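You operate a simulated robot arm through the tools that you are given. There is no shell and no other tool.

You are at the controls of a simulated robot arm. One attempt, no reset.

JOB
No HOT water at the toilet-side spout: open its valve and try the handle.
Fine: the valve is over the cream pull-out; shut the pull-out; see the water run, then shut the handle. Where these are worked on the way, their far stop is far enough and under half their travel is too little: cream pull-out.

It is judged by the outcome, as a careful person would: the job done as asked, and still so three seconds after it is handed in. It fails if anything else is knocked over, pushed out of place, dropped, spilled or broken.

ROBOT AND FRAMES
A 7-joint arm with a two-finger parallel gripper, fixed in place. Base frame: the origin is at the foot of the arm, x ahead of it, y to its left, z up. Lengths are in m, angles in rad, forces in N, time in s.
With the tool pointing down near the work surface it reaches from about 0.1 to 0.84 m from the base axis. Its first joint turns from -2.007 to 2.007 rad. Payload 3.91 kg.
The TCP is the grasp point between the finger pads, 0.03 m short of the fingertips. In the tool frame z runs along the fingers and y along their closing line. The gripper opens to 0.11 m. The fingers are 0.02 m wide and 0.01 m thick; the gripper's body (0.048 by 0.112 m) begins 0.055 m behind the TCP.
Orientation is that of the tool frame in the base frame, as a unit quaternion [x, y, z, w]. With the fingers straight down and closing along the base's y, the tool's x points along the base's -x, its y along +y and its z along -z.

CONTROLS
- The arm moves only by the tool move_arm. Its argument "moves" is a list of rows, each a list of 7 numbers: the turn, a rotation vector about the tool's x, y, z in units of 180 degrees (1.0 is 180 degrees), then the shift along the tool's x, y, z in units of 400 mm (1.0 is 400 mm), then the finger opening in m, from 0 to 0.11. In form: [[rx, ry, rz, x, y, z, hand], ...]. A call has 1 to 20 rows; each row is the pose to reach, as a shift and turn from the pose commanded when the call began, along the tool's axes at that moment. A call with a number of a shift or a turn outside -1 to 1 is refused whole. A row lasts 0.2 s, in which the tool goes at most 0.05 m and 0.15 rad; a call with a longer step from one row to the next is refused whole, and so is a gripper value outside its range. Where a pose cannot be reached the arm comes as near as it can. A force on the tool above 90 N (or 10 N above the force at the start of the call, whichever is more), or a blocked arm, ends the call early, and 0.2 s more pass. The fingers move at their own pace (about 0.153 m/s each) and stop on an object; they squeeze with about 42 N. The grip force told is the motor's: it shows also when the fingers shut on nothing. Time passes only in rows, and 0.2 s behind the last, so rows that repeat a pose let the fingers close. It gives the time, the measured TCP pose, the force on the tool (base axes), the opening and the grip force at its end, in the units of the frame above (readings bear some noise), with the torque about the TCP (base axes, N m) and any sound that the robot's microphone picked up, and new pictures: "pictures" is both (left out), scene, wrist or none.
- Cameras (640 x 400 px; columns grow to the right, rows downward): "scene" is fixed at [0.0479, -0.6508, 1.0413]; the picture's right is [0.84, -0.54, 0.00], its down [-0.08, -0.12, -0.99] and it looks along [0.54, 0.83, -0.15] (base axes); focal length 270 px, centre (320, 200). "wrist" rides on the gripper at [0.072, 0.017, -0.103] in the tool frame; the picture's right is [-0.23, 0.97, 0.00], its down [-0.76, -0.18, -0.62] and it looks along [-0.61, -0.14, 0.78] (tool axes); focal length 222 px, centre (320, 200). There is no depth. A picture from a camera that has moved, and an enlarged one, comes with that camera's place and axes in the base frame and with its lens.
- raise_lower(by): slides the trunk up (or, below 0, down) by that many m; the arm rides with it, the base frame stays. It gives what a move gives, with no picture.
- enlarge(camera, box): a new picture of the part [left, top, right, bottom] of that camera's present view, enlarged. The clock stands still meanwhile.
- job_done(): hands the job in; it is judged then, once.

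Nothing tells you positions but the pictures and the camera data. Unless the task says otherwise, let go and move clear before handing in.

The tools are called after "Call:" by a JSON object that holds its "api" and its "payload". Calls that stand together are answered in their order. move_arm: Moves the arm, as the interface text tells. Its arguments: {"type":"object","properties":{"moves":{"type":"array","items":{"type":"array","items":{"type":"number"}}},"pictures":{"type":"string","enum":["both","scene","wrist","none"]}},"required":["moves"]} The other tools are called the same way: raise_lower (by) slides the trunk up or down; enlarge (camera, box) takes an enlarged picture of a part of a camera's view; job_done () hands the job in.

At the start:

```text
time_s: 0.0
ee_pos: [0.4595, 0.1454, 1.3234]
ee_rot: [0.0, 1.0, 0.0, -0.001]
ft_force: [0.5, -0.6, -0.7]
torque: [-0.04, 0.03, 0.02]
grip_width: 0.1101
finger_force: 0.0
trunk travel left (down, up): [-0.675, 0.315]
```

scene: 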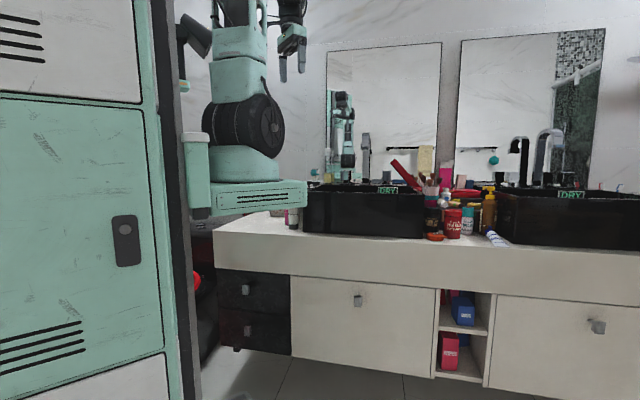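
wrist: 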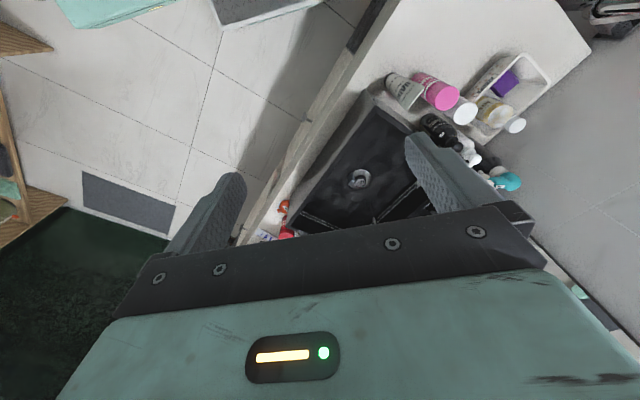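

I see a vanity with two black basins, drawers and doors below, and mirrors behind it. I'll start by enlarging the scene to find the spouts, the valves and the cream pull-out.

Call:
{"api": "enlarge", "payload": {"camera": "scene", "box": [200, 260, 360, 360]}}

Call:
{"api": "enlarge", "payload": {"camera": "scene", "box": [280, 110, 440, 210]}}

Call:
{"api": "enlarge", "payload": {"camera": "scene", "box": [480, 110, 640, 210]}}

Call:
{"api": "enlarge", "payload": {"camera": "scene", "box": [400, 270, 640, 400]}}

```text
4.00 times, centred on (280, 310) of scene
camera zoom: at [0.0479, -0.6508, 1.0413], right [0.84, -0.54, 0.0], down [-0.08, -0.12, -0.99], along [0.54, 0.83, -0.15], focal length 1078 px, centre (480, -240)
```

zoom: 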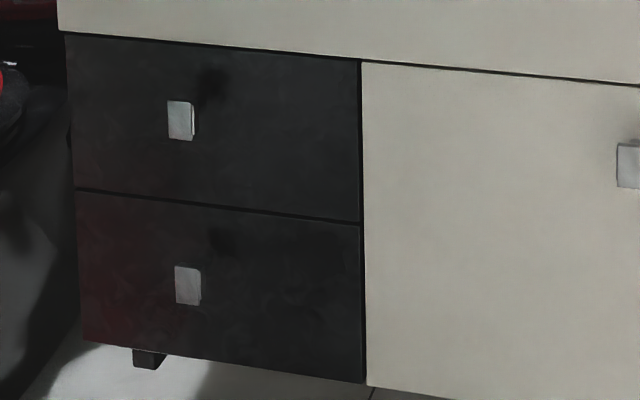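

```text
4.00 times, centred on (360, 160) of scene
camera zoom: at [0.0479, -0.6508, 1.0413], right [0.84, -0.54, 0.0], down [-0.08, -0.12, -0.99], along [0.54, 0.83, -0.15], focal length 1078 px, centre (160, 360)
```

zoom: 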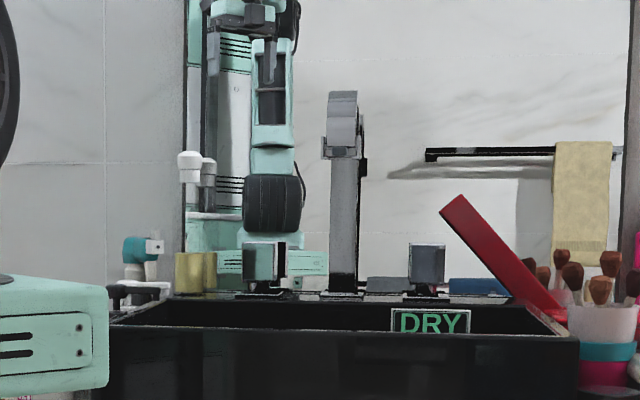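

```text
4.00 times, centred on (560, 160) of scene
camera zoom: at [0.0479, -0.6508, 1.0413], right [0.84, -0.54, 0.0], down [-0.08, -0.12, -0.99], along [0.54, 0.83, -0.15], focal length 1078 px, centre (-640, 360)
```

zoom: 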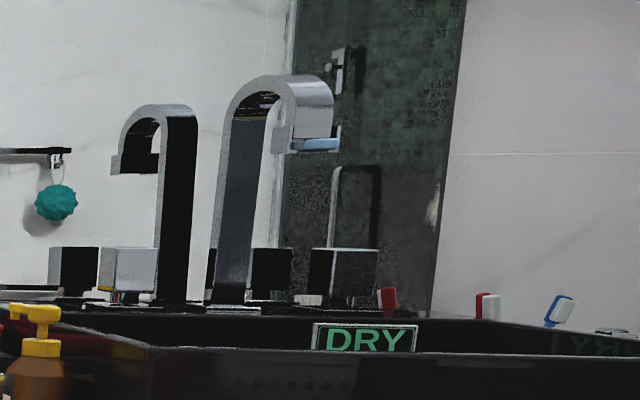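

```text
2.67 times, centred on (520, 335) of scene
camera zoom: at [0.0479, -0.6508, 1.0413], right [0.84, -0.54, 0.0], down [-0.08, -0.12, -0.99], along [0.54, 0.83, -0.15], focal length 719 px, centre (-213, -160)
```

zoom: 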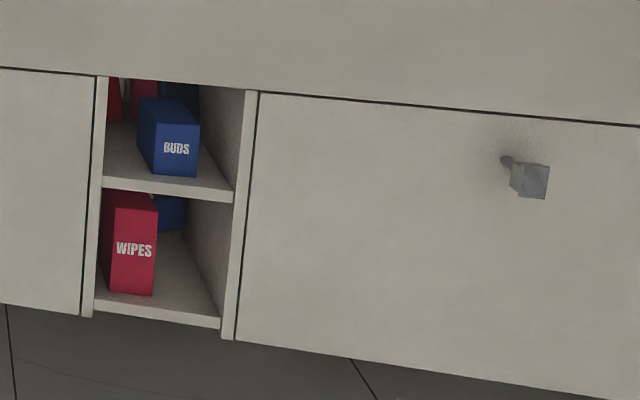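

The vanity sits at an angle ahead of the arm, with a spout and two handles at each basin and two cream fronts with knobs below. I need to know which side the toilet is on, so I'll enlarge parts of both views.

Call:
{"api": "enlarge", "payload": {"camera": "wrist", "box": [480, 0, 640, 100]}}

Call:
{"api": "enlarge", "payload": {"camera": "wrist", "box": [240, 40, 560, 240]}}

Call:
{"api": "enlarge", "payload": {"camera": "scene", "box": [180, 200, 300, 360]}}

Call:
{"api": "enlarge", "payload": {"camera": "scene", "box": [400, 150, 560, 250]}}

Call:
{"api": "enlarge", "payload": {"camera": "scene", "box": [540, 0, 640, 130]}}

```text
4.00 times, centred on (560, 50) of wrist
camera zoom: at [0.3875, 0.1619, 1.4272], right [0.23, 0.97, 0.0], down [0.76, -0.18, 0.62], along [0.61, -0.14, -0.78], focal length 888 px, centre (-640, 800)
```

zoom: 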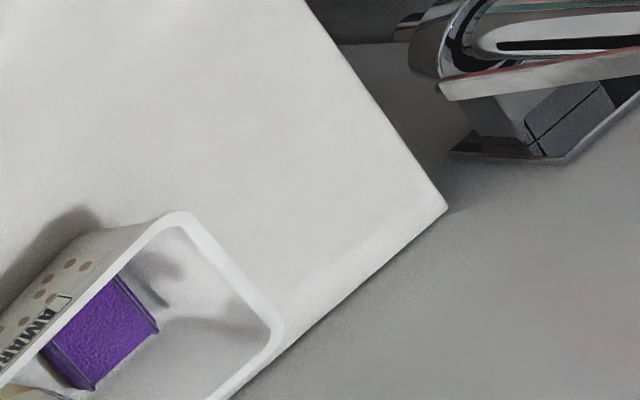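

```text
2.00 times, centred on (400, 140) of wrist
camera zoom: at [0.3875, 0.1619, 1.4272], right [0.23, 0.97, 0.0], down [0.76, -0.18, 0.62], along [0.61, -0.14, -0.78], focal length 444 px, centre (160, 320)
```

zoom: 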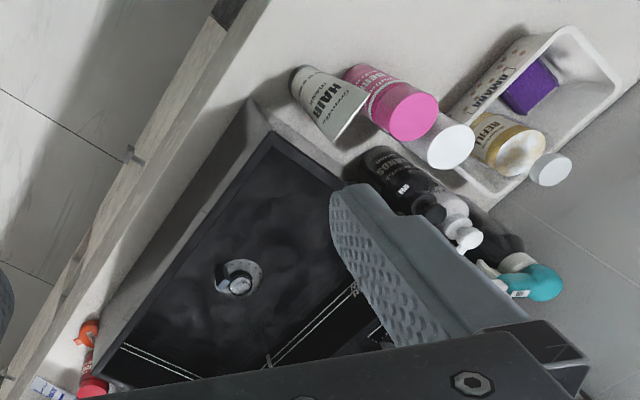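

```text
2.50 times, centred on (240, 280) of scene
camera zoom: at [0.0479, -0.6508, 1.0413], right [0.84, -0.54, 0.0], down [-0.08, -0.12, -0.99], along [0.54, 0.83, -0.15], focal length 674 px, centre (520, 0)
```

zoom: 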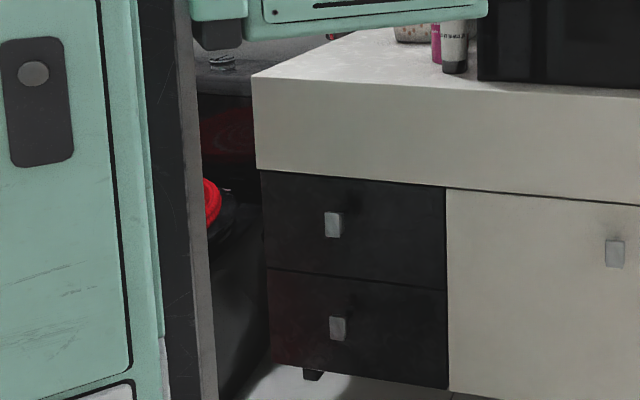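

```text
4.00 times, centred on (480, 200) of scene
camera zoom: at [0.0479, -0.6508, 1.0413], right [0.84, -0.54, 0.0], down [-0.08, -0.12, -0.99], along [0.54, 0.83, -0.15], focal length 1078 px, centre (-320, 200)
```

zoom: 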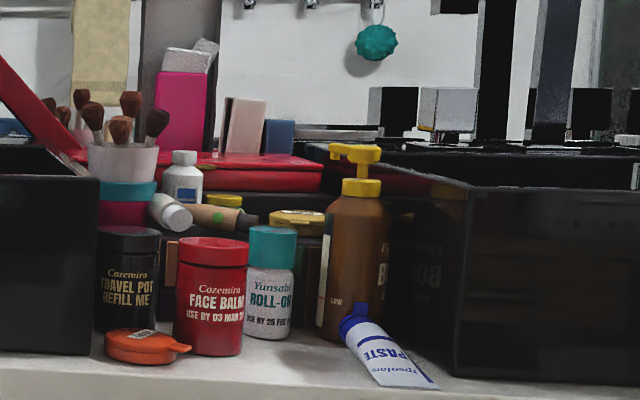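

```text
3.08 times, centred on (590, 65) of scene
camera zoom: at [0.0479, -0.6508, 1.0413], right [0.84, -0.54, 0.0], down [-0.08, -0.12, -0.99], along [0.54, 0.83, -0.15], focal length 829 px, centre (-511, 615)
```

zoom: 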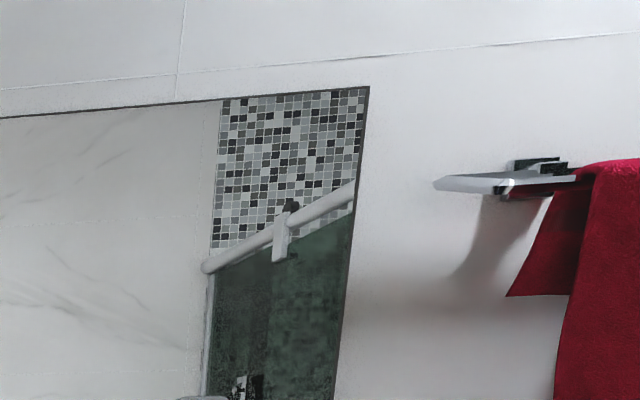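

There is a chrome fixture near the left end of the vanity, possibly the toilet. I'll turn the wrist camera left to check.

Call:
{"api": "move_arm", "payload": {"moves": [[0, 0, -0.045, 0, 0, 0, 0.11], [0, 0, -0.09, 0, 0, 0, 0.11], [0, 0, -0.135, 0, 0, 0, 0.11], [0, 0, -0.18, 0, 0, 0, 0.11], [0, 0, -0.225, 0, 0, 0, 0.11], [0, 0, -0.27, 0, 0, 0, 0.11], [0, 0, -0.315, 0, 0, 0, 0.11], [0, 0, -0.36, 0, 0, 0, 0.11]], "pictures": "wrist"}}

```text
time_s: 1.8
ee_pos: [0.4587, 0.1455, 1.3233]
ee_rot: [-0.537, 0.843, 0.0, 0.0]
ft_force: [-0.5, -0.1, -0.5]
torque: [-0.02, -0.03, 0.01]
grip_width: 0.1101
finger_force: 0.0
trunk travel left (down, up): [-0.675, 0.315]
camera wrist: at [0.4142, 0.0865, 1.4274], right [-0.79, 0.62, 0.0], down [0.48, 0.61, 0.62], along [0.39, 0.49, -0.78], focal length 222 px, centre (320, 200)
```

wrist: 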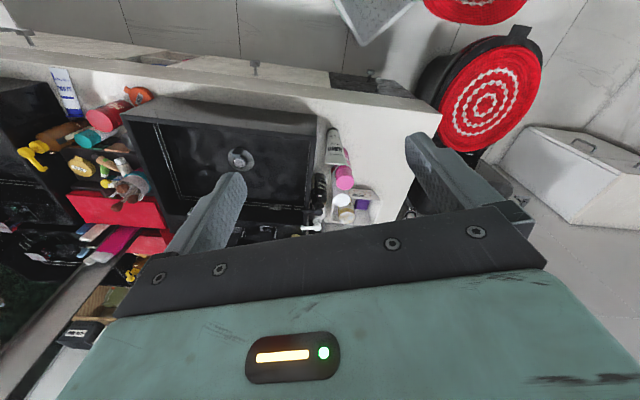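

Call:
{"api": "enlarge", "payload": {"camera": "wrist", "box": [320, 0, 640, 200]}}

Call:
{"api": "enlarge", "payload": {"camera": "wrist", "box": [80, 40, 400, 240]}}

```text
2.00 times, centred on (480, 100) of wrist
camera zoom: at [0.4142, 0.0865, 1.4274], right [-0.79, 0.62, 0.0], down [0.48, 0.61, 0.62], along [0.39, 0.49, -0.78], focal length 444 px, centre (0, 400)
```

zoom: 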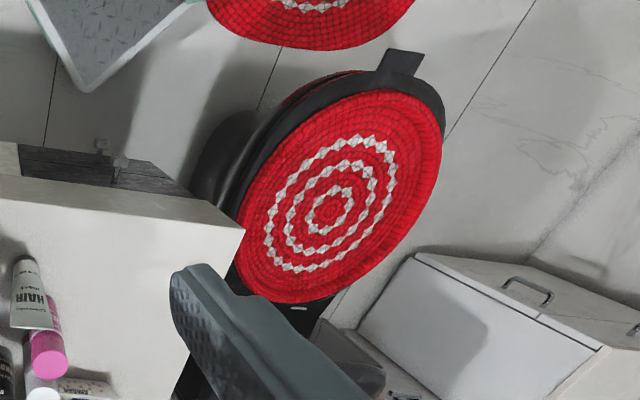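

```text
2.00 times, centred on (240, 140) of wrist
camera zoom: at [0.4142, 0.0865, 1.4274], right [-0.79, 0.62, 0.0], down [0.48, 0.61, 0.62], along [0.39, 0.49, -0.78], focal length 444 px, centre (480, 320)
```

zoom: 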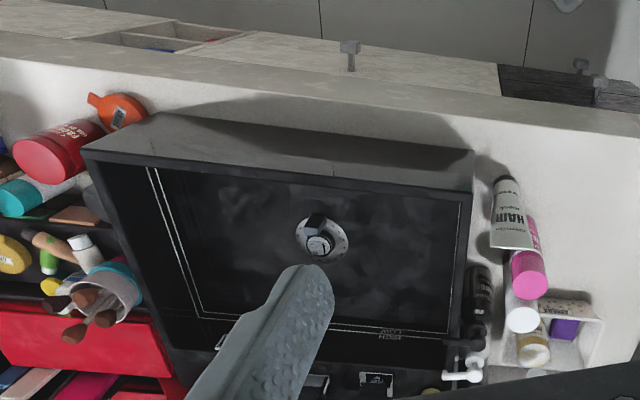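

The red-lidded toilet is at the left end of the vanity, so the toilet-side spout is the left basin's, and the cream pull-out under it has its knob near (0.66, 0.04, 0.54). Next I'll aim the wrist camera at the left spout's handles.

Call:
{"api": "move_arm", "payload": {"moves": [[0, 0, 0.045, 0, 0, 0, 0.11], [0, 0, 0.09, 0, 0, 0, 0.11], [0, 0, 0.108, 0, 0, 0, 0.11]], "pictures": "none"}}

Call:
{"api": "move_arm", "payload": {"moves": [[0, -0.045, 0, 0, 0, 0, 0.11], [0, -0.09, 0, 0, 0, 0, 0.11], [0, -0.135, 0, 0, 0, 0, 0.11], [0, -0.17, 0, 0, 0, 0, 0.11]], "pictures": "both"}}

```text
time_s: 2.6
ee_pos: [0.4587, 0.1452, 1.3237]
ee_rot: [-0.386, 0.923, 0.0, -0.001]
ft_force: [-0.7, 0.0, -0.4]
torque: [0.03, -0.01, 0.0]
grip_width: 0.1103
finger_force: 0.1
trunk travel left (down, up): [-0.675, 0.315]
```

```text
time_s: 3.6
ee_pos: [0.4671, 0.1549, 1.3127]
ee_rot: [-0.372, 0.89, 0.102, 0.244]
ft_force: [-0.3, 0.1, 0.7]
torque: [0.03, -0.02, 0.01]
grip_width: 0.1099
finger_force: 0.0
out of reach, approached as far as the arm can: row 4
trunk travel left (down, up): [-0.675, 0.315]
camera wrist: at [0.3765, 0.084, 1.3661], right [-0.56, 0.82, 0.12], down [0.36, 0.11, 0.92], along [0.75, 0.56, -0.36], focal length 222 px, centre (320, 200)
```

scene: 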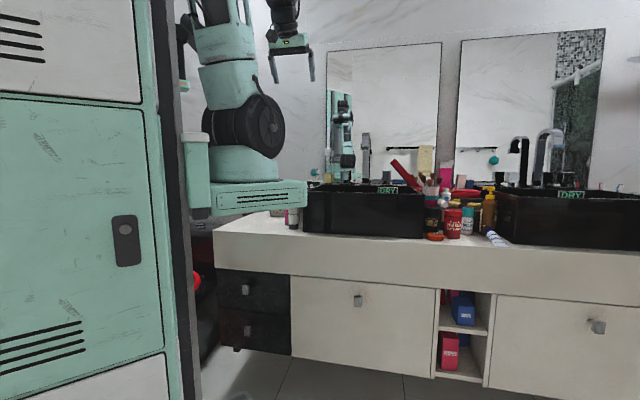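
wrist: 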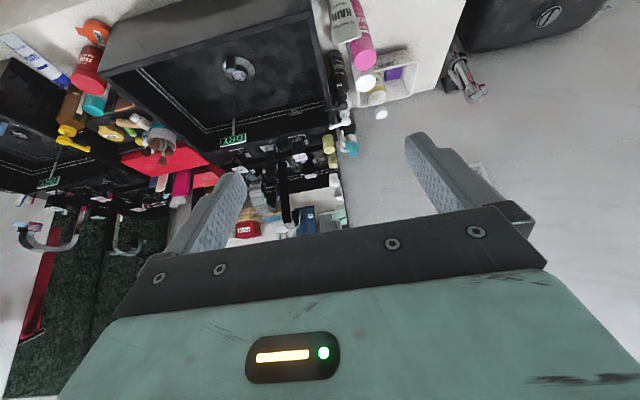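

Call:
{"api": "enlarge", "payload": {"camera": "wrist", "box": [200, 90, 360, 250]}}

Call:
{"api": "enlarge", "payload": {"camera": "wrist", "box": [0, 130, 160, 230]}}

```text
2.50 times, centred on (280, 170) of wrist
camera zoom: at [0.3765, 0.084, 1.3661], right [-0.56, 0.82, 0.12], down [0.36, 0.11, 0.92], along [0.75, 0.56, -0.36], focal length 555 px, centre (420, 275)
```

zoom: 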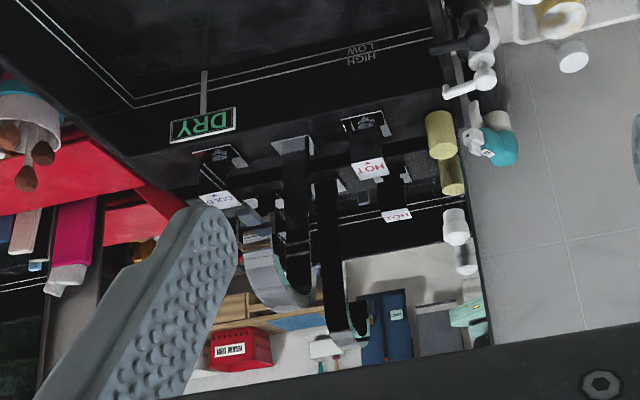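

```text
4.00 times, centred on (80, 180) of wrist
camera zoom: at [0.3765, 0.084, 1.3661], right [-0.56, 0.82, 0.12], down [0.36, 0.11, 0.92], along [0.75, 0.56, -0.36], focal length 888 px, centre (1280, 280)
```

zoom: 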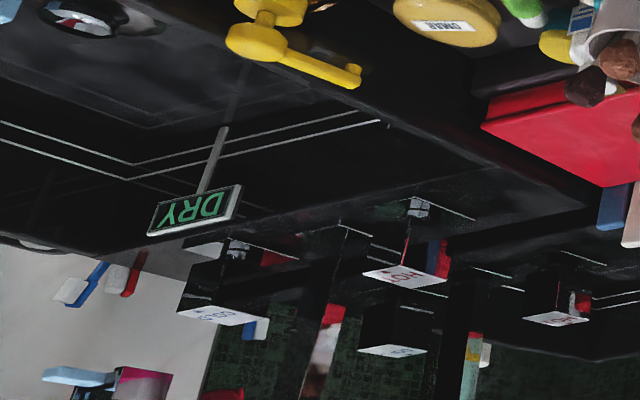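

The left basin's left-hand handle is labelled HOT, near (0.90, 0.43, 0.97). I'll deal with the pull-out first, straightening the tool to point down and turning it so the fingers close along the drawer's pull direction.

Call:
{"api": "move_arm", "payload": {"moves": [[0, 0.04, 0, 0, 0, 0, 0.11], [0, 0.08, 0, 0, 0, 0, 0.11], [0, 0.12, 0, 0, 0, 0, 0.11], [0, 0.16, 0, 0, 0, 0, 0.11], [0, 0.17, 0, 0, 0, 0, 0.11]], "pictures": "none"}}

```text
time_s: 4.8
ee_pos: [0.4687, 0.1546, 1.3125]
ee_rot: [-0.386, 0.923, 0.0, -0.001]
ft_force: [-0.5, 0.1, 0.9]
torque: [0.01, 0.0, 0.0]
grip_width: 0.1102
finger_force: 0.0
trunk travel left (down, up): [-0.675, 0.315]
```

Call:
{"api": "move_arm", "payload": {"moves": [[0, 0, 0, 0.03, -0.1075, 0, 0.11], [0, 0, 0, 0.06, -0.215, 0, 0.11], [0, 0, 0, 0.09, -0.3225, 0, 0.11], [0, 0, 0, 0.12, -0.43, 0, 0.11], [0, 0, 0, 0.15, -0.5375, 0, 0.11]], "pictures": "none"}}

Call:
{"api": "raise_lower", "payload": {"by": -0.22}}

Call:
{"api": "move_arm", "payload": {"moves": [[0, 0, 0, 0, 0, 0.1, 0.11], [0, 0, 0, 0, 0, 0.2, 0.11], [0, 0, 0, 0, 0, 0.3, 0.11], [0, 0, 0, 0, 0, 0.4, 0.11], [0, 0, 0, 0, 0, 0.5, 0.11]], "pictures": "both"}}

```text
time_s: 6.0
ee_pos: [0.5784, -0.0381, 1.3136]
ee_rot: [-0.387, 0.922, 0.0, 0.001]
ft_force: [-0.6, -0.2, -0.7]
torque: [-0.01, 0.0, -0.03]
grip_width: 0.11
finger_force: 0.0
trunk travel left (down, up): [-0.675, 0.315]
```

```text
time_s: 8.3
ee_pos: [0.5776, -0.0393, 1.0942]
ee_rot: [-0.386, 0.923, 0.0, 0.0]
ft_force: [-0.1, 0.2, -0.1]
torque: [0.0, 0.0, -0.02]
grip_width: 0.1098
finger_force: 0.2
trunk travel left (down, up): [-0.455, 0.535]
```

```text
time_s: 9.5
ee_pos: [0.5781, -0.0384, 0.8927]
ee_rot: [-0.386, 0.923, 0.001, 0.001]
ft_force: [0.2, 0.5, -0.5]
torque: [0.04, -0.01, -0.01]
grip_width: 0.1097
finger_force: 0.0
trunk travel left (down, up): [-0.455, 0.535]
camera wrist: at [0.5163, -0.0784, 0.9971], right [-0.53, 0.85, 0.0], down [0.66, 0.42, 0.62], along [0.53, 0.33, -0.78], focal length 222 px, centre (320, 200)
```

scene: 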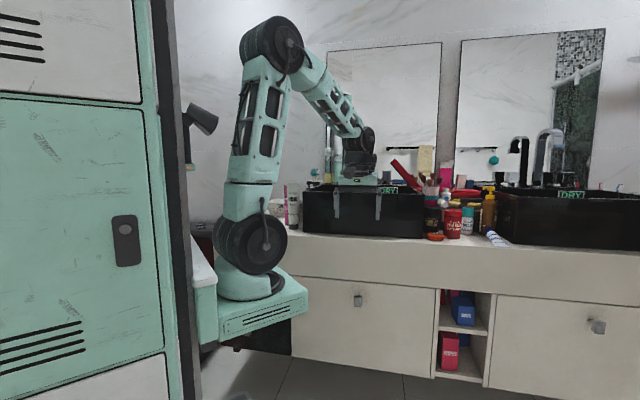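
wrist: 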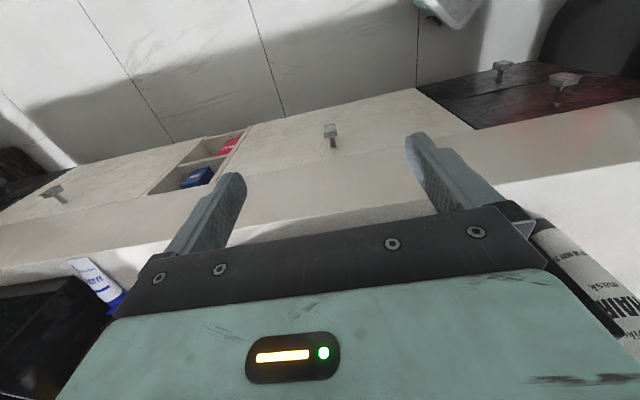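

Call:
{"api": "enlarge", "payload": {"camera": "wrist", "box": [250, 80, 410, 180]}}

Call:
{"api": "enlarge", "payload": {"camera": "scene", "box": [320, 270, 400, 320]}}

```text
4.00 times, centred on (330, 130) of wrist
camera zoom: at [0.5163, -0.0784, 0.9971], right [-0.53, 0.85, 0.0], down [0.66, 0.42, 0.62], along [0.53, 0.33, -0.78], focal length 888 px, centre (280, 480)
```

zoom: 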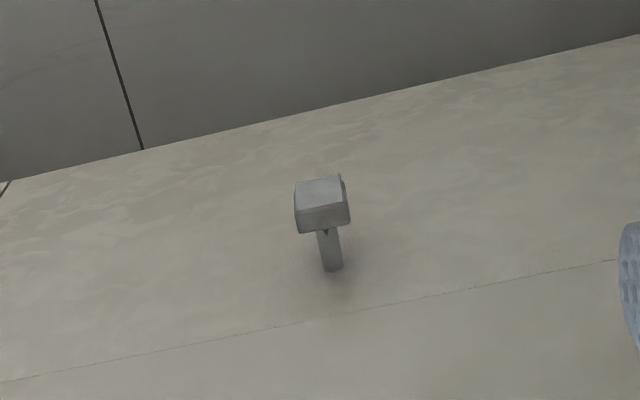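

```text
8.00 times, centred on (360, 295) of scene
camera zoom: at [0.0479, -0.6508, 1.0413], right [0.84, -0.54, 0.0], down [-0.08, -0.12, -0.99], along [0.54, 0.83, -0.15], focal length 2156 px, centre (0, -560)
```

zoom: 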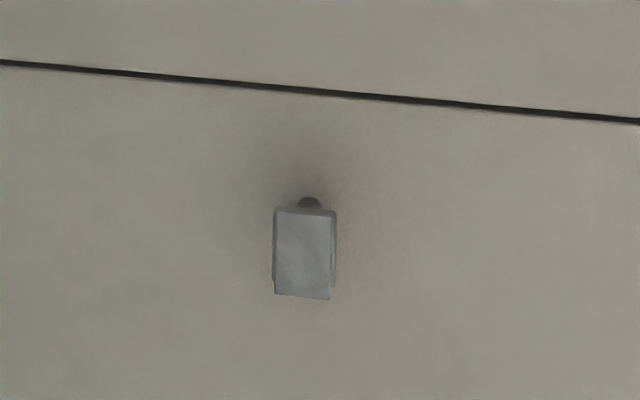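

The knob is a small block on a post: its front edge is near (0.652, 0.033), its top at z≈0.556, with a gap of about 3 cm behind it. I'll turn the fingers so they close along the pull direction and hook a finger behind it from above.

Call:
{"api": "move_arm", "payload": {"moves": [[0, 0, 0.0455, 0, 0, 0, 0.09], [0, 0, 0.091, 0, 0, 0, 0.09], [0, 0, 0.1365, 0, 0, 0, 0.09], [0, 0, 0.182, 0, 0, 0, 0.09], [0, 0, 0.2275, 0, 0, 0, 0.09], [0, 0, 0.273, 0, 0, 0, 0.09], [0, 0, 0.3185, 0, 0, 0, 0.09], [0, 0, 0.364, 0, 0, 0, 0.09], [0, 0, 0.4095, 0, 0, 0, 0.09], [0, 0, 0.455, 0, 0, 0, 0.09], [0, 0, 0.5, 0, 0, 0, 0.09]], "pictures": "none"}}

Call:
{"api": "raise_lower", "payload": {"by": -0.06}}

```text
time_s: 11.9
ee_pos: [0.5775, -0.0375, 0.8931]
ee_rot: [0.381, 0.925, 0.0, 0.0]
ft_force: [-0.6, -0.4, -0.7]
torque: [0.0, 0.04, -0.01]
grip_width: 0.0896
finger_force: 0.1
trunk travel left (down, up): [-0.455, 0.535]
```

```text
time_s: 12.9
ee_pos: [0.5776, -0.0382, 0.8333]
ee_rot: [0.38, 0.925, 0.0, 0.0]
ft_force: [0.6, 0.3, -0.1]
torque: [0.05, 0.01, 0.04]
grip_width: 0.0898
finger_force: 0.1
trunk travel left (down, up): [-0.395, 0.595]
```

Call:
{"api": "move_arm", "payload": {"moves": [[0, 0, 0, 0, 0, 0.1125, 0.09], [0, 0, 0, 0, 0, 0.225, 0.09], [0, 0, 0, 0, 0, 0.3375, 0.09], [0, 0, 0, 0, 0, 0.45, 0.09]], "pictures": "both"}}

```text
time_s: 13.9
ee_pos: [0.5785, -0.0364, 0.6541]
ee_rot: [0.379, 0.925, 0.0, -0.001]
ft_force: [0.4, -0.4, 0.6]
torque: [0.03, -0.01, -0.02]
grip_width: 0.0902
finger_force: 0.0
trunk travel left (down, up): [-0.395, 0.595]
camera wrist: at [0.5399, 0.0253, 0.7576], right [0.85, 0.53, 0.0], down [0.42, -0.66, 0.62], along [0.33, -0.53, -0.78], focal length 222 px, centre (320, 200)
```

scene: 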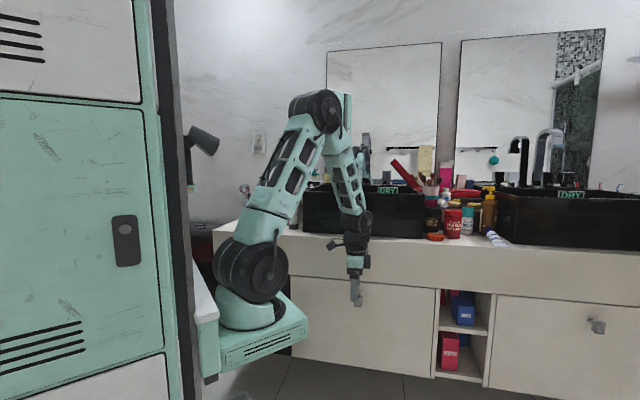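
wrist: 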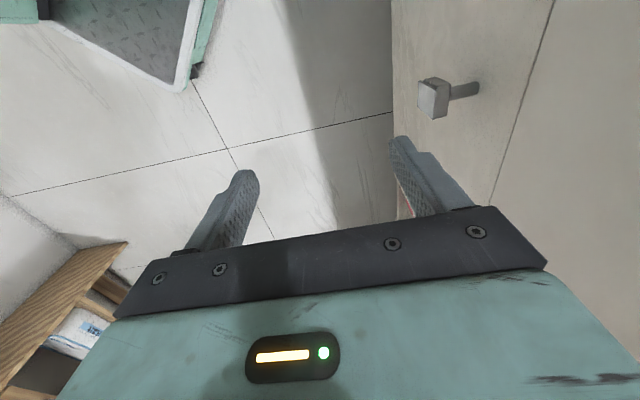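

Call:
{"api": "move_arm", "payload": {"moves": [[0, 0, 0, -0.004, 0.1, 0, 0.09], [0, 0, 0, -0.0075, 0.2, 0, 0.09]], "pictures": "wrist"}}

Call:
{"api": "enlarge", "payload": {"camera": "wrist", "box": [240, 40, 480, 190]}}

Call:
{"api": "enlarge", "payload": {"camera": "scene", "box": [320, 220, 400, 320]}}

```text
time_s: 14.5
ee_pos: [0.6364, 0.0173, 0.6523]
ee_rot: [0.38, 0.925, -0.001, -0.002]
ft_force: [-6.4, -2.8, -2.3]
torque: [0.18, -0.46, 0.13]
grip_width: 0.0865
finger_force: 0.0
trunk travel left (down, up): [-0.395, 0.595]
camera wrist: at [0.5977, 0.08, 0.757], right [0.85, 0.53, 0.0], down [0.42, -0.66, 0.62], along [0.33, -0.53, -0.78], focal length 222 px, centre (320, 200)
```

wrist: 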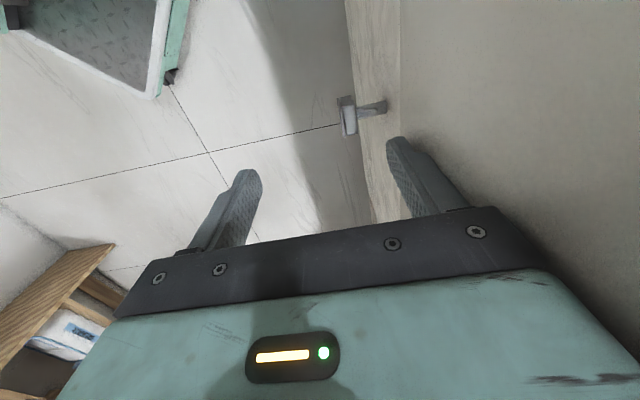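

```text
2.67 times, centred on (360, 115) of wrist
camera zoom: at [0.5977, 0.08, 0.757], right [0.85, 0.53, 0.0], down [0.42, -0.66, 0.62], along [0.33, -0.53, -0.78], focal length 592 px, centre (213, 427)
```

zoom: 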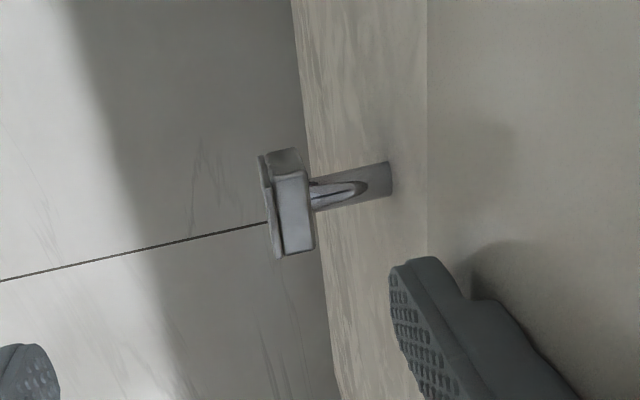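

```text
4.00 times, centred on (360, 270) of scene
camera zoom: at [0.0479, -0.6508, 1.0413], right [0.84, -0.54, 0.0], down [-0.08, -0.12, -0.99], along [0.54, 0.83, -0.15], focal length 1078 px, centre (160, -80)
```

zoom: 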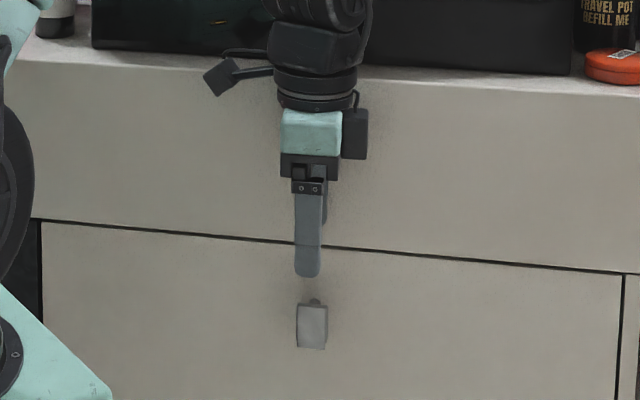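

The finger lightly touched the counter apron, so I'll back off a little, tilt the fingers slightly toward the vanity and hook behind the knob that way.

Call:
{"api": "move_arm", "payload": {"moves": [[0, 0, 0, 0, -0.075, 0, 0.09], [-0.03, 0, 0, 0, -0.075, 0.03, 0.09], [-0.06, 0, 0, 0, -0.075, 0.08, 0.09], [-0.06, 0, 0, 0, -0.04, 0.12, 0.09], [-0.06, 0, 0, 0, -0.013, 0.13, 0.09]], "pictures": "wrist"}}

Call:
{"api": "enlarge", "payload": {"camera": "wrist", "box": [240, 40, 480, 190]}}

Call:
{"api": "enlarge", "payload": {"camera": "scene", "box": [330, 250, 390, 320]}}

```text
time_s: 15.7
ee_pos: [0.6325, 0.0128, 0.6009]
ee_rot: [0.378, 0.921, 0.087, 0.036]
ft_force: [0.2, -1.3, 0.0]
torque: [-0.02, 0.01, 0.02]
grip_width: 0.0899
finger_force: 0.2
trunk travel left (down, up): [-0.395, 0.595]
camera wrist: at [0.5802, 0.0617, 0.7065], right [0.83, 0.52, 0.18], down [0.34, -0.74, 0.58], along [0.44, -0.42, -0.79], focal length 222 px, centre (320, 200)
```

wrist: 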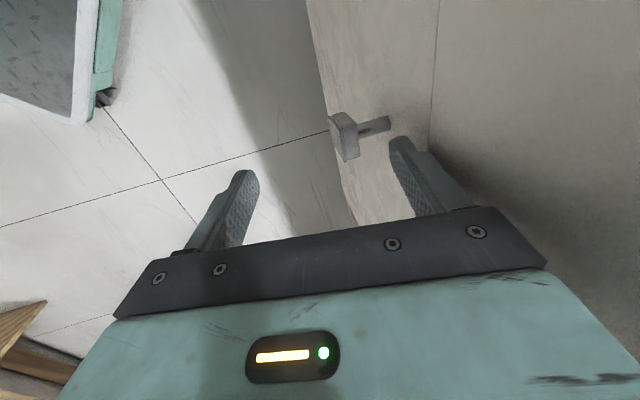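

```text
2.67 times, centred on (360, 115) of wrist
camera zoom: at [0.5802, 0.0617, 0.7065], right [0.83, 0.52, 0.18], down [0.34, -0.74, 0.58], along [0.44, -0.42, -0.79], focal length 592 px, centre (213, 427)
```

zoom: 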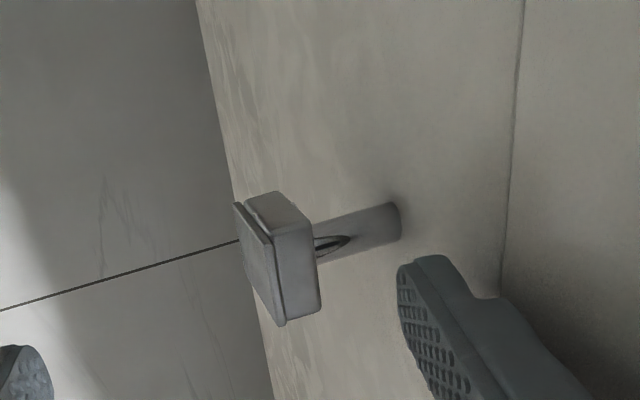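

```text
5.71 times, centred on (360, 285) of scene
camera zoom: at [0.0479, -0.6508, 1.0413], right [0.84, -0.54, 0.0], down [-0.08, -0.12, -0.99], along [0.54, 0.83, -0.15], focal length 1540 px, centre (91, -286)
```

zoom: 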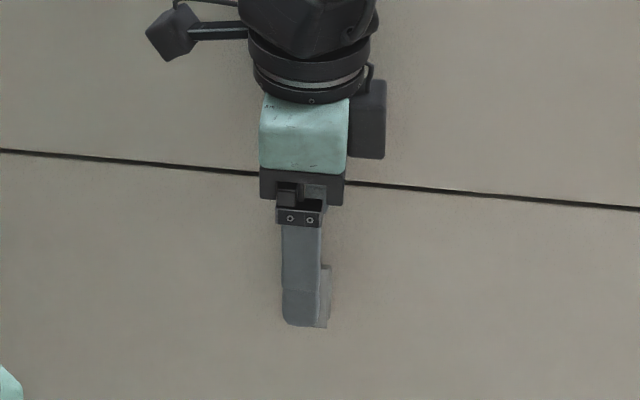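

Call:
{"api": "move_arm", "payload": {"moves": [[0, 0, 0, 0, -0.0056, 0.0295, 0.09], [0, 0, 0, 0, -0.0112, 0.059, 0.09], [0, 0, 0, 0, -0.0168, 0.0884, 0.09]], "pictures": "wrist"}}

Call:
{"api": "enlarge", "payload": {"camera": "wrist", "box": [280, 80, 480, 205]}}

```text
time_s: 16.5
ee_pos: [0.6331, 0.0135, 0.5668]
ee_rot: [0.377, 0.921, 0.089, 0.036]
ft_force: [-2.5, -0.2, 12.1]
torque: [0.45, -0.4, 0.03]
grip_width: 0.0908
finger_force: 1.0
trunk travel left (down, up): [-0.395, 0.595]
camera wrist: at [0.5809, 0.0622, 0.6723], right [0.83, 0.52, 0.19], down [0.34, -0.74, 0.58], along [0.44, -0.42, -0.79], focal length 222 px, centre (320, 200)
```

wrist: 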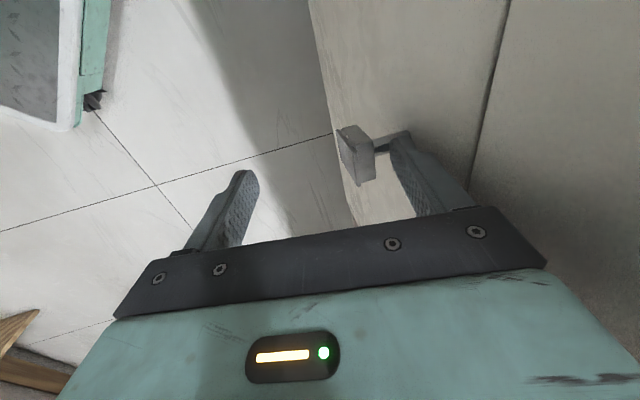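

```text
3.20 times, centred on (380, 142) of wrist
camera zoom: at [0.5809, 0.0622, 0.6723], right [0.83, 0.52, 0.19], down [0.34, -0.74, 0.58], along [0.44, -0.42, -0.79], focal length 711 px, centre (128, 384)
```

zoom: 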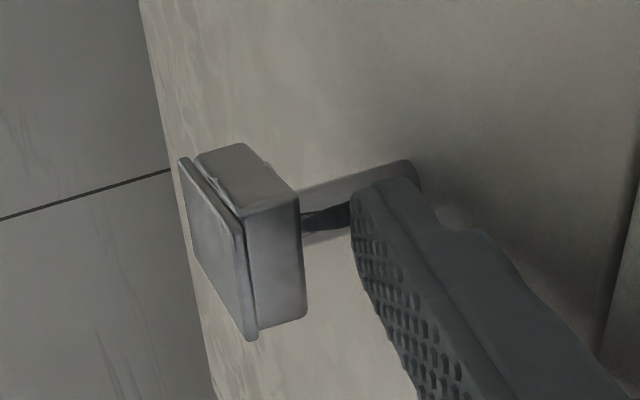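

The fingertip is resting on the post just behind the knob block. I'll lift it a couple of millimetres and pull straight out.

Call:
{"api": "move_arm", "payload": {"moves": [[0, 0, 0, 0, 0.001, -0.005, 0.09], [0, 0, 0, 0, -0.024, -0.0097, 0.09], [0, 0, 0, 0, -0.048, -0.0143, 0.09], [0, 0, 0, 0, -0.0972, -0.0237, 0.09], [0, 0, 0, 0, -0.1463, -0.033, 0.09], [0, 0, 0, 0, -0.1954, -0.0424, 0.09], [0, 0, 0, 0, -0.2445, -0.0517, 0.09], [0, 0, 0, 0, -0.2936, -0.0611, 0.09]], "pictures": "both"}}

```text
time_s: 18.3
ee_pos: [0.548, -0.0718, 0.5683]
ee_rot: [0.377, 0.921, 0.087, 0.036]
ft_force: [-0.5, -0.9, 1.9]
torque: [0.06, -0.07, -0.01]
grip_width: 0.089
finger_force: 0.0
trunk travel left (down, up): [-0.395, 0.595]
camera wrist: at [0.496, -0.0234, 0.6729], right [0.83, 0.52, 0.18], down [0.34, -0.74, 0.58], along [0.44, -0.42, -0.79], focal length 222 px, centre (320, 200)
```

scene: 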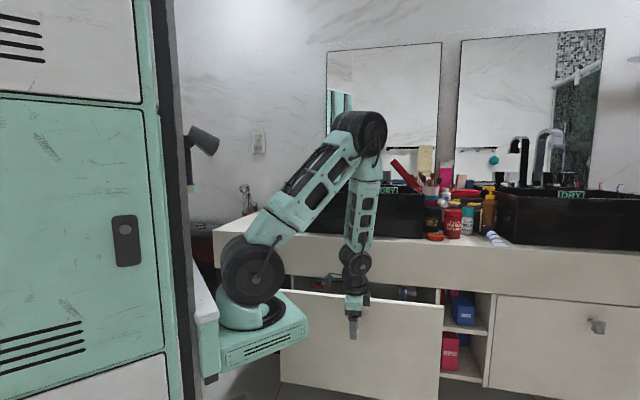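
wrist: 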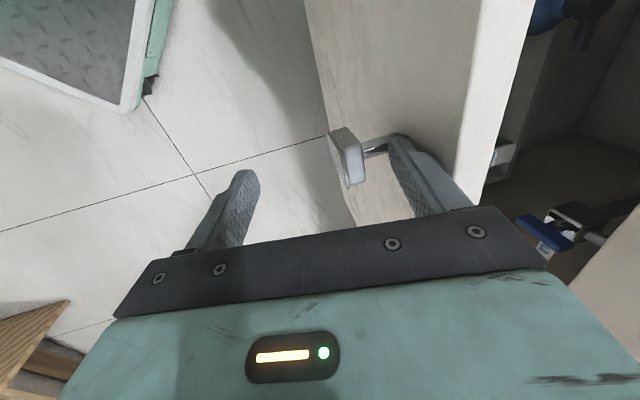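

The pull-out is moving and blue-handled valves show inside. I'll keep pulling toward its far stop.

Call:
{"api": "move_arm", "payload": {"moves": [[0, 0, 0, 0, -0.0491, -0.0094, 0.09], [0, 0, 0, 0, -0.0982, -0.0187, 0.09], [0, 0, 0, 0, -0.1473, -0.0281, 0.09], [0, 0, 0, 0, -0.1964, -0.0374, 0.09], [0, 0, 0, 0, -0.2455, -0.0468, 0.09]], "pictures": "both"}}

```text
time_s: 19.5
ee_pos: [0.5174, -0.1483, 0.5586]
ee_rot: [0.378, 0.921, 0.088, 0.035]
ft_force: [0.2, -0.3, -0.2]
torque: [0.01, 0.0, -0.02]
grip_width: 0.0898
finger_force: 0.1
out of reach, approached as far as the arm can: row 2, 3, 4, 5
trunk travel left (down, up): [-0.395, 0.595]
camera wrist: at [0.4652, -0.0991, 0.6647], right [0.83, 0.52, 0.18], down [0.34, -0.74, 0.58], along [0.44, -0.42, -0.8], focal length 222 px, centre (320, 200)
```

scene: 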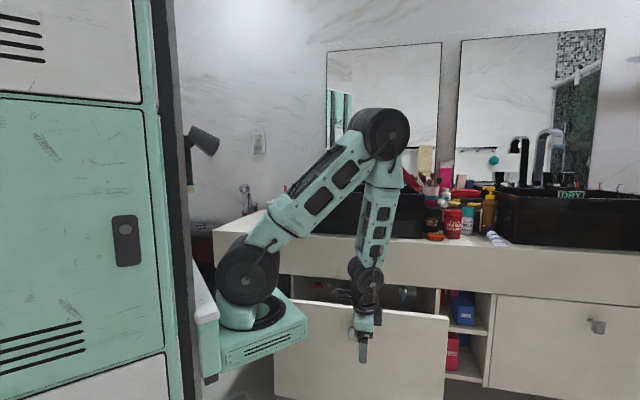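
wrist: 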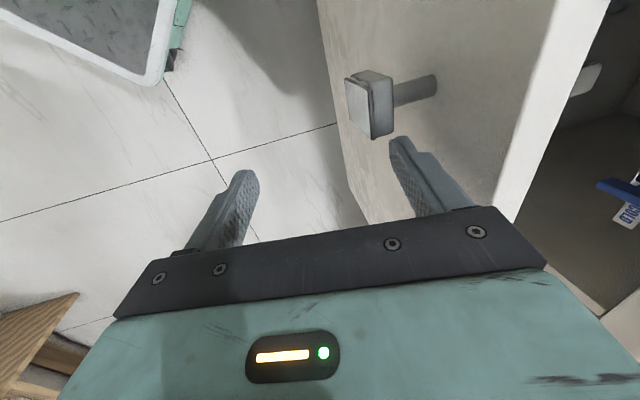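

The arm reached its inner limit and slid off the knob, with the pull-out about 0.18 m open. I'll take a closer look at what's inside before going on.

Call:
{"api": "enlarge", "payload": {"camera": "scene", "box": [280, 270, 460, 400]}}

Call:
{"api": "enlarge", "payload": {"camera": "wrist", "box": [320, 0, 640, 250]}}

```text
3.08 times, centred on (370, 335) of scene
camera zoom: at [0.0479, -0.6508, 1.0413], right [0.84, -0.54, 0.0], down [-0.08, -0.12, -0.99], along [0.54, 0.83, -0.15], focal length 829 px, centre (166, -215)
```

zoom: 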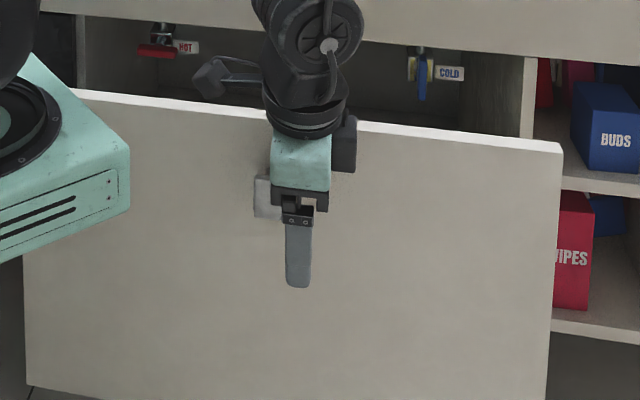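

```text
1.60 times, centred on (480, 125) of wrist
camera zoom: at [0.4652, -0.0991, 0.6647], right [0.83, 0.52, 0.18], down [0.34, -0.74, 0.58], along [0.44, -0.42, -0.8], focal length 355 px, centre (64, 320)
```

zoom: 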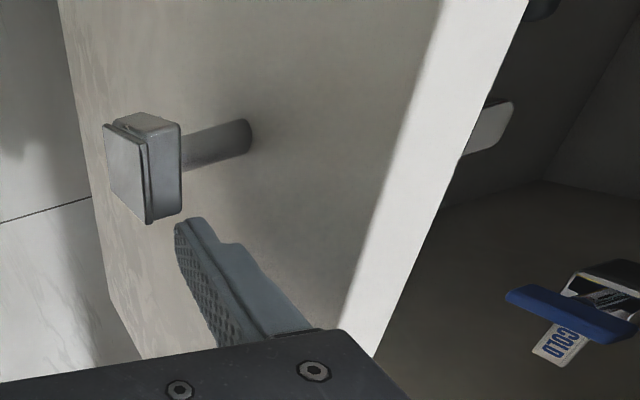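

Inside I see a red HOT valve handle at the left, lying crosswise, and a blue COLD one at the right. I'll raise the trunk, straighten the tool and clamp the top edge of the pull-out's front to draw it out to the stop.

Call:
{"api": "raise_lower", "payload": {"by": 0.2}}

Call:
{"api": "move_arm", "payload": {"moves": [[0.03, 0, 0, 0, 0, 0, 0.09], [0.06, 0, 0, 0, 0, 0, 0.09]], "pictures": "both"}}

```text
time_s: 21.7
ee_pos: [0.5162, -0.1474, 0.7591]
ee_rot: [0.377, 0.921, 0.088, 0.035]
ft_force: [0.1, 0.6, -0.3]
torque: [0.02, -0.02, -0.02]
grip_width: 0.0897
finger_force: 0.0
trunk travel left (down, up): [-0.595, 0.395]
```

```text
time_s: 22.3
ee_pos: [0.5181, -0.1481, 0.7584]
ee_rot: [0.38, 0.925, -0.001, 0.0]
ft_force: [-0.6, 0.1, 0.4]
torque: [0.04, 0.03, -0.01]
grip_width: 0.0901
finger_force: 0.0
trunk travel left (down, up): [-0.595, 0.395]
camera wrist: at [0.4791, -0.0851, 0.8636], right [0.85, 0.53, 0.0], down [0.42, -0.66, 0.62], along [0.33, -0.53, -0.78], focal length 222 px, centre (320, 200)
```

scene: 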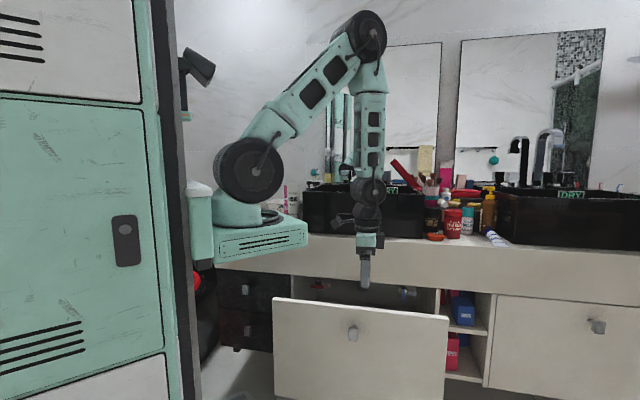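
wrist: 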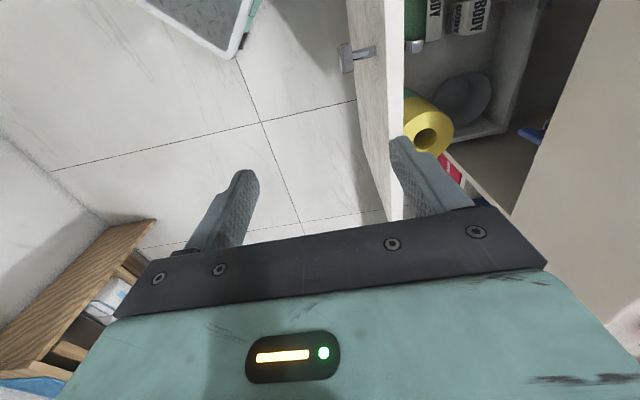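

Call:
{"api": "enlarge", "payload": {"camera": "wrist", "box": [360, 0, 600, 220]}}

Call:
{"api": "enlarge", "payload": {"camera": "scene", "box": [280, 260, 460, 340]}}

```text
1.82 times, centred on (480, 110) of wrist
camera zoom: at [0.4791, -0.0851, 0.8636], right [0.85, 0.53, 0.0], down [0.42, -0.66, 0.62], along [0.33, -0.53, -0.78], focal length 404 px, centre (29, 364)
```

zoom: 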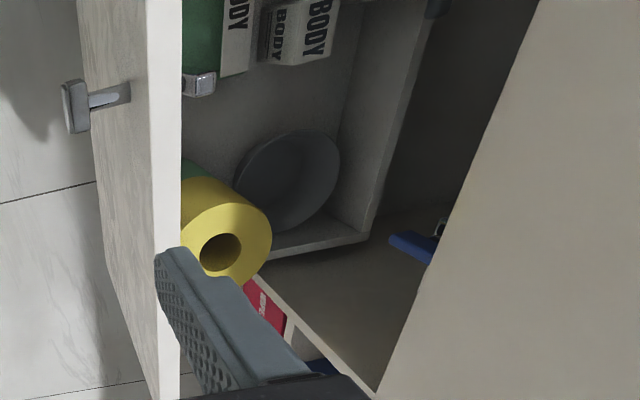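

```text
3.56 times, centred on (370, 300) of scene
camera zoom: at [0.0479, -0.6508, 1.0413], right [0.84, -0.54, 0.0], down [-0.08, -0.12, -0.99], along [0.54, 0.83, -0.15], focal length 958 px, centre (142, -156)
```

zoom: 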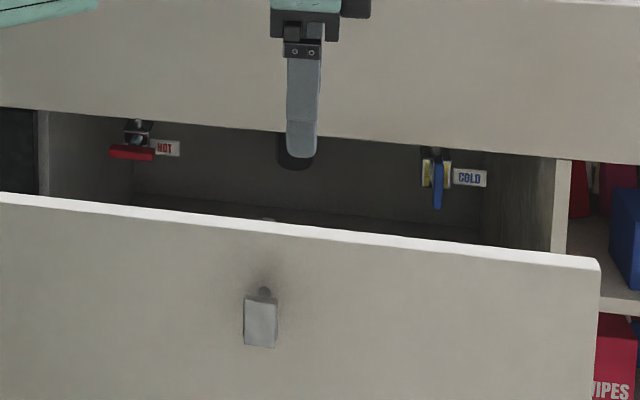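

Call:
{"api": "move_arm", "payload": {"moves": [[0, 0, 0, -0.097, 0.041, 0, 0.06], [0, 0, 0, -0.193, 0.082, 0, 0.06], [0, 0, 0, -0.29, 0.124, 0, 0.06], [0, 0, 0, -0.386, 0.165, 0, 0.06], [0, 0, 0, -0.483, 0.206, 0, 0.06], [0, 0, 0, -0.483, 0.206, 0.11, 0.06], [0, 0, 0, -0.483, 0.206, 0.22, 0.06]], "pictures": "both"}}

```text
time_s: 23.9
ee_pos: [0.7141, -0.2248, 0.6711]
ee_rot: [0.379, 0.925, 0.0, -0.001]
ft_force: [0.0, 0.1, 0.4]
torque: [0.02, 0.0, 0.0]
grip_width: 0.0598
finger_force: 0.1
trunk travel left (down, up): [-0.595, 0.395]
camera wrist: at [0.6744, -0.1617, 0.7752], right [0.85, 0.53, 0.0], down [0.42, -0.66, 0.62], along [0.33, -0.53, -0.78], focal length 222 px, centre (320, 200)
```

scene: 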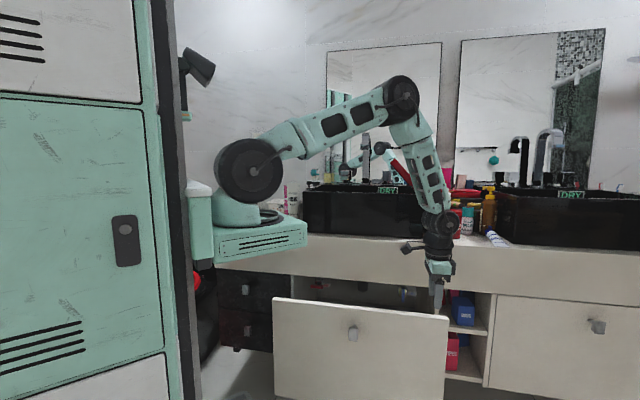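
wrist: 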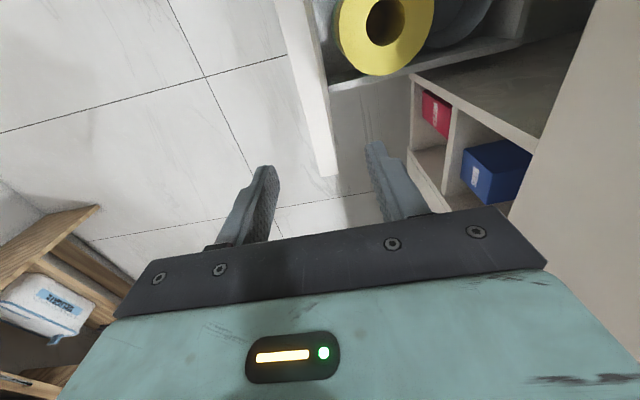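

Call:
{"api": "move_arm", "payload": {"moves": [[0, 0, 0, 0, 0, 0.06, 0.06], [0, 0, 0, 0, 0, 0.12, 0.06], [0, 0, 0, 0, 0, 0.165, 0.06], [0, 0, 0, 0, 0, 0.165, 0.03], [0, 0, 0, 0, 0, 0.165, 0.01], [0, 0, 0, 0, 0, 0.165, 0.0]], "pictures": "wrist"}}

```text
time_s: 25.3
ee_pos: [0.7136, -0.2249, 0.6041]
ee_rot: [0.38, 0.925, 0.0, 0.0]
ft_force: [2.0, 0.1, -2.0]
torque: [-0.05, -0.33, -0.76]
grip_width: 0.0177
finger_force: 44.8
trunk travel left (down, up): [-0.595, 0.395]
camera wrist: at [0.6748, -0.1618, 0.7086], right [0.85, 0.53, 0.0], down [0.42, -0.66, 0.62], along [0.33, -0.53, -0.78], focal length 222 px, centre (320, 200)
```

wrist: 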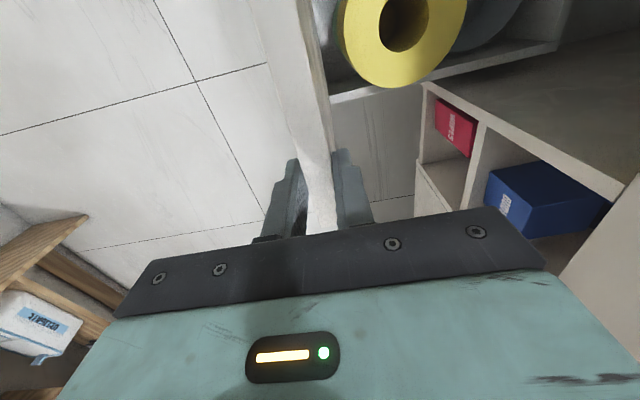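

The front panel is clamped at its right end. Now I'll pull it steadily out toward the stop.

Call:
{"api": "move_arm", "payload": {"moves": [[0, 0, 0, 0, -0.03, 0, 0.0], [0, 0, 0, 0, -0.07, 0, 0.0], [0, 0, 0, 0, -0.11, 0, 0.0], [0, 0, 0, 0, -0.15, 0, 0.0], [0, 0, 0, 0, -0.19, 0, 0.0], [0, 0, 0, 0, -0.23, 0, 0.0]], "pictures": "both"}}

```text
time_s: 26.7
ee_pos: [0.6464, -0.2892, 0.6057]
ee_rot: [0.379, 0.925, -0.001, -0.002]
ft_force: [3.4, -5.0, -23.2]
torque: [-0.39, -0.39, -0.73]
grip_width: 0.0177
finger_force: 45.0
trunk travel left (down, up): [-0.595, 0.395]
camera wrist: at [0.6092, -0.2277, 0.7087], right [0.85, 0.53, 0.0], down [0.42, -0.66, 0.62], along [0.33, -0.53, -0.78], focal length 222 px, centre (320, 200)
```

scene: 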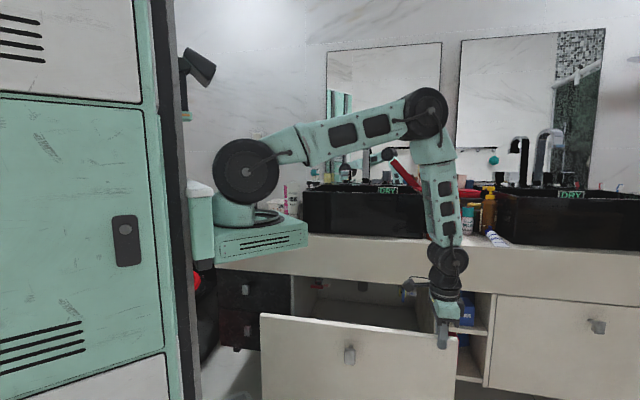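
wrist: 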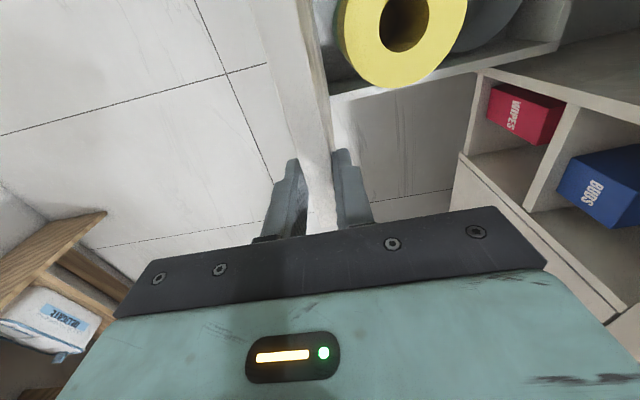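

Call:
{"api": "move_arm", "payload": {"moves": [[0, 0, 0, 0, -0.03, 0.005, 0.0], [0, 0, 0, 0, -0.06, 0.005, 0.0], [0, 0, 0, 0, -0.09, 0.005, 0.0], [0, 0, 0, 0, -0.12, 0.005, 0.0]], "pictures": "none"}}

```text
time_s: 27.7
ee_pos: [0.6132, -0.3241, 0.6036]
ee_rot: [0.38, 0.925, -0.001, 0.0]
ft_force: [-3.4, 0.6, 21.2]
torque: [0.82, 0.87, -0.82]
grip_width: 0.0181
finger_force: 44.6
trunk travel left (down, up): [-0.595, 0.395]
```

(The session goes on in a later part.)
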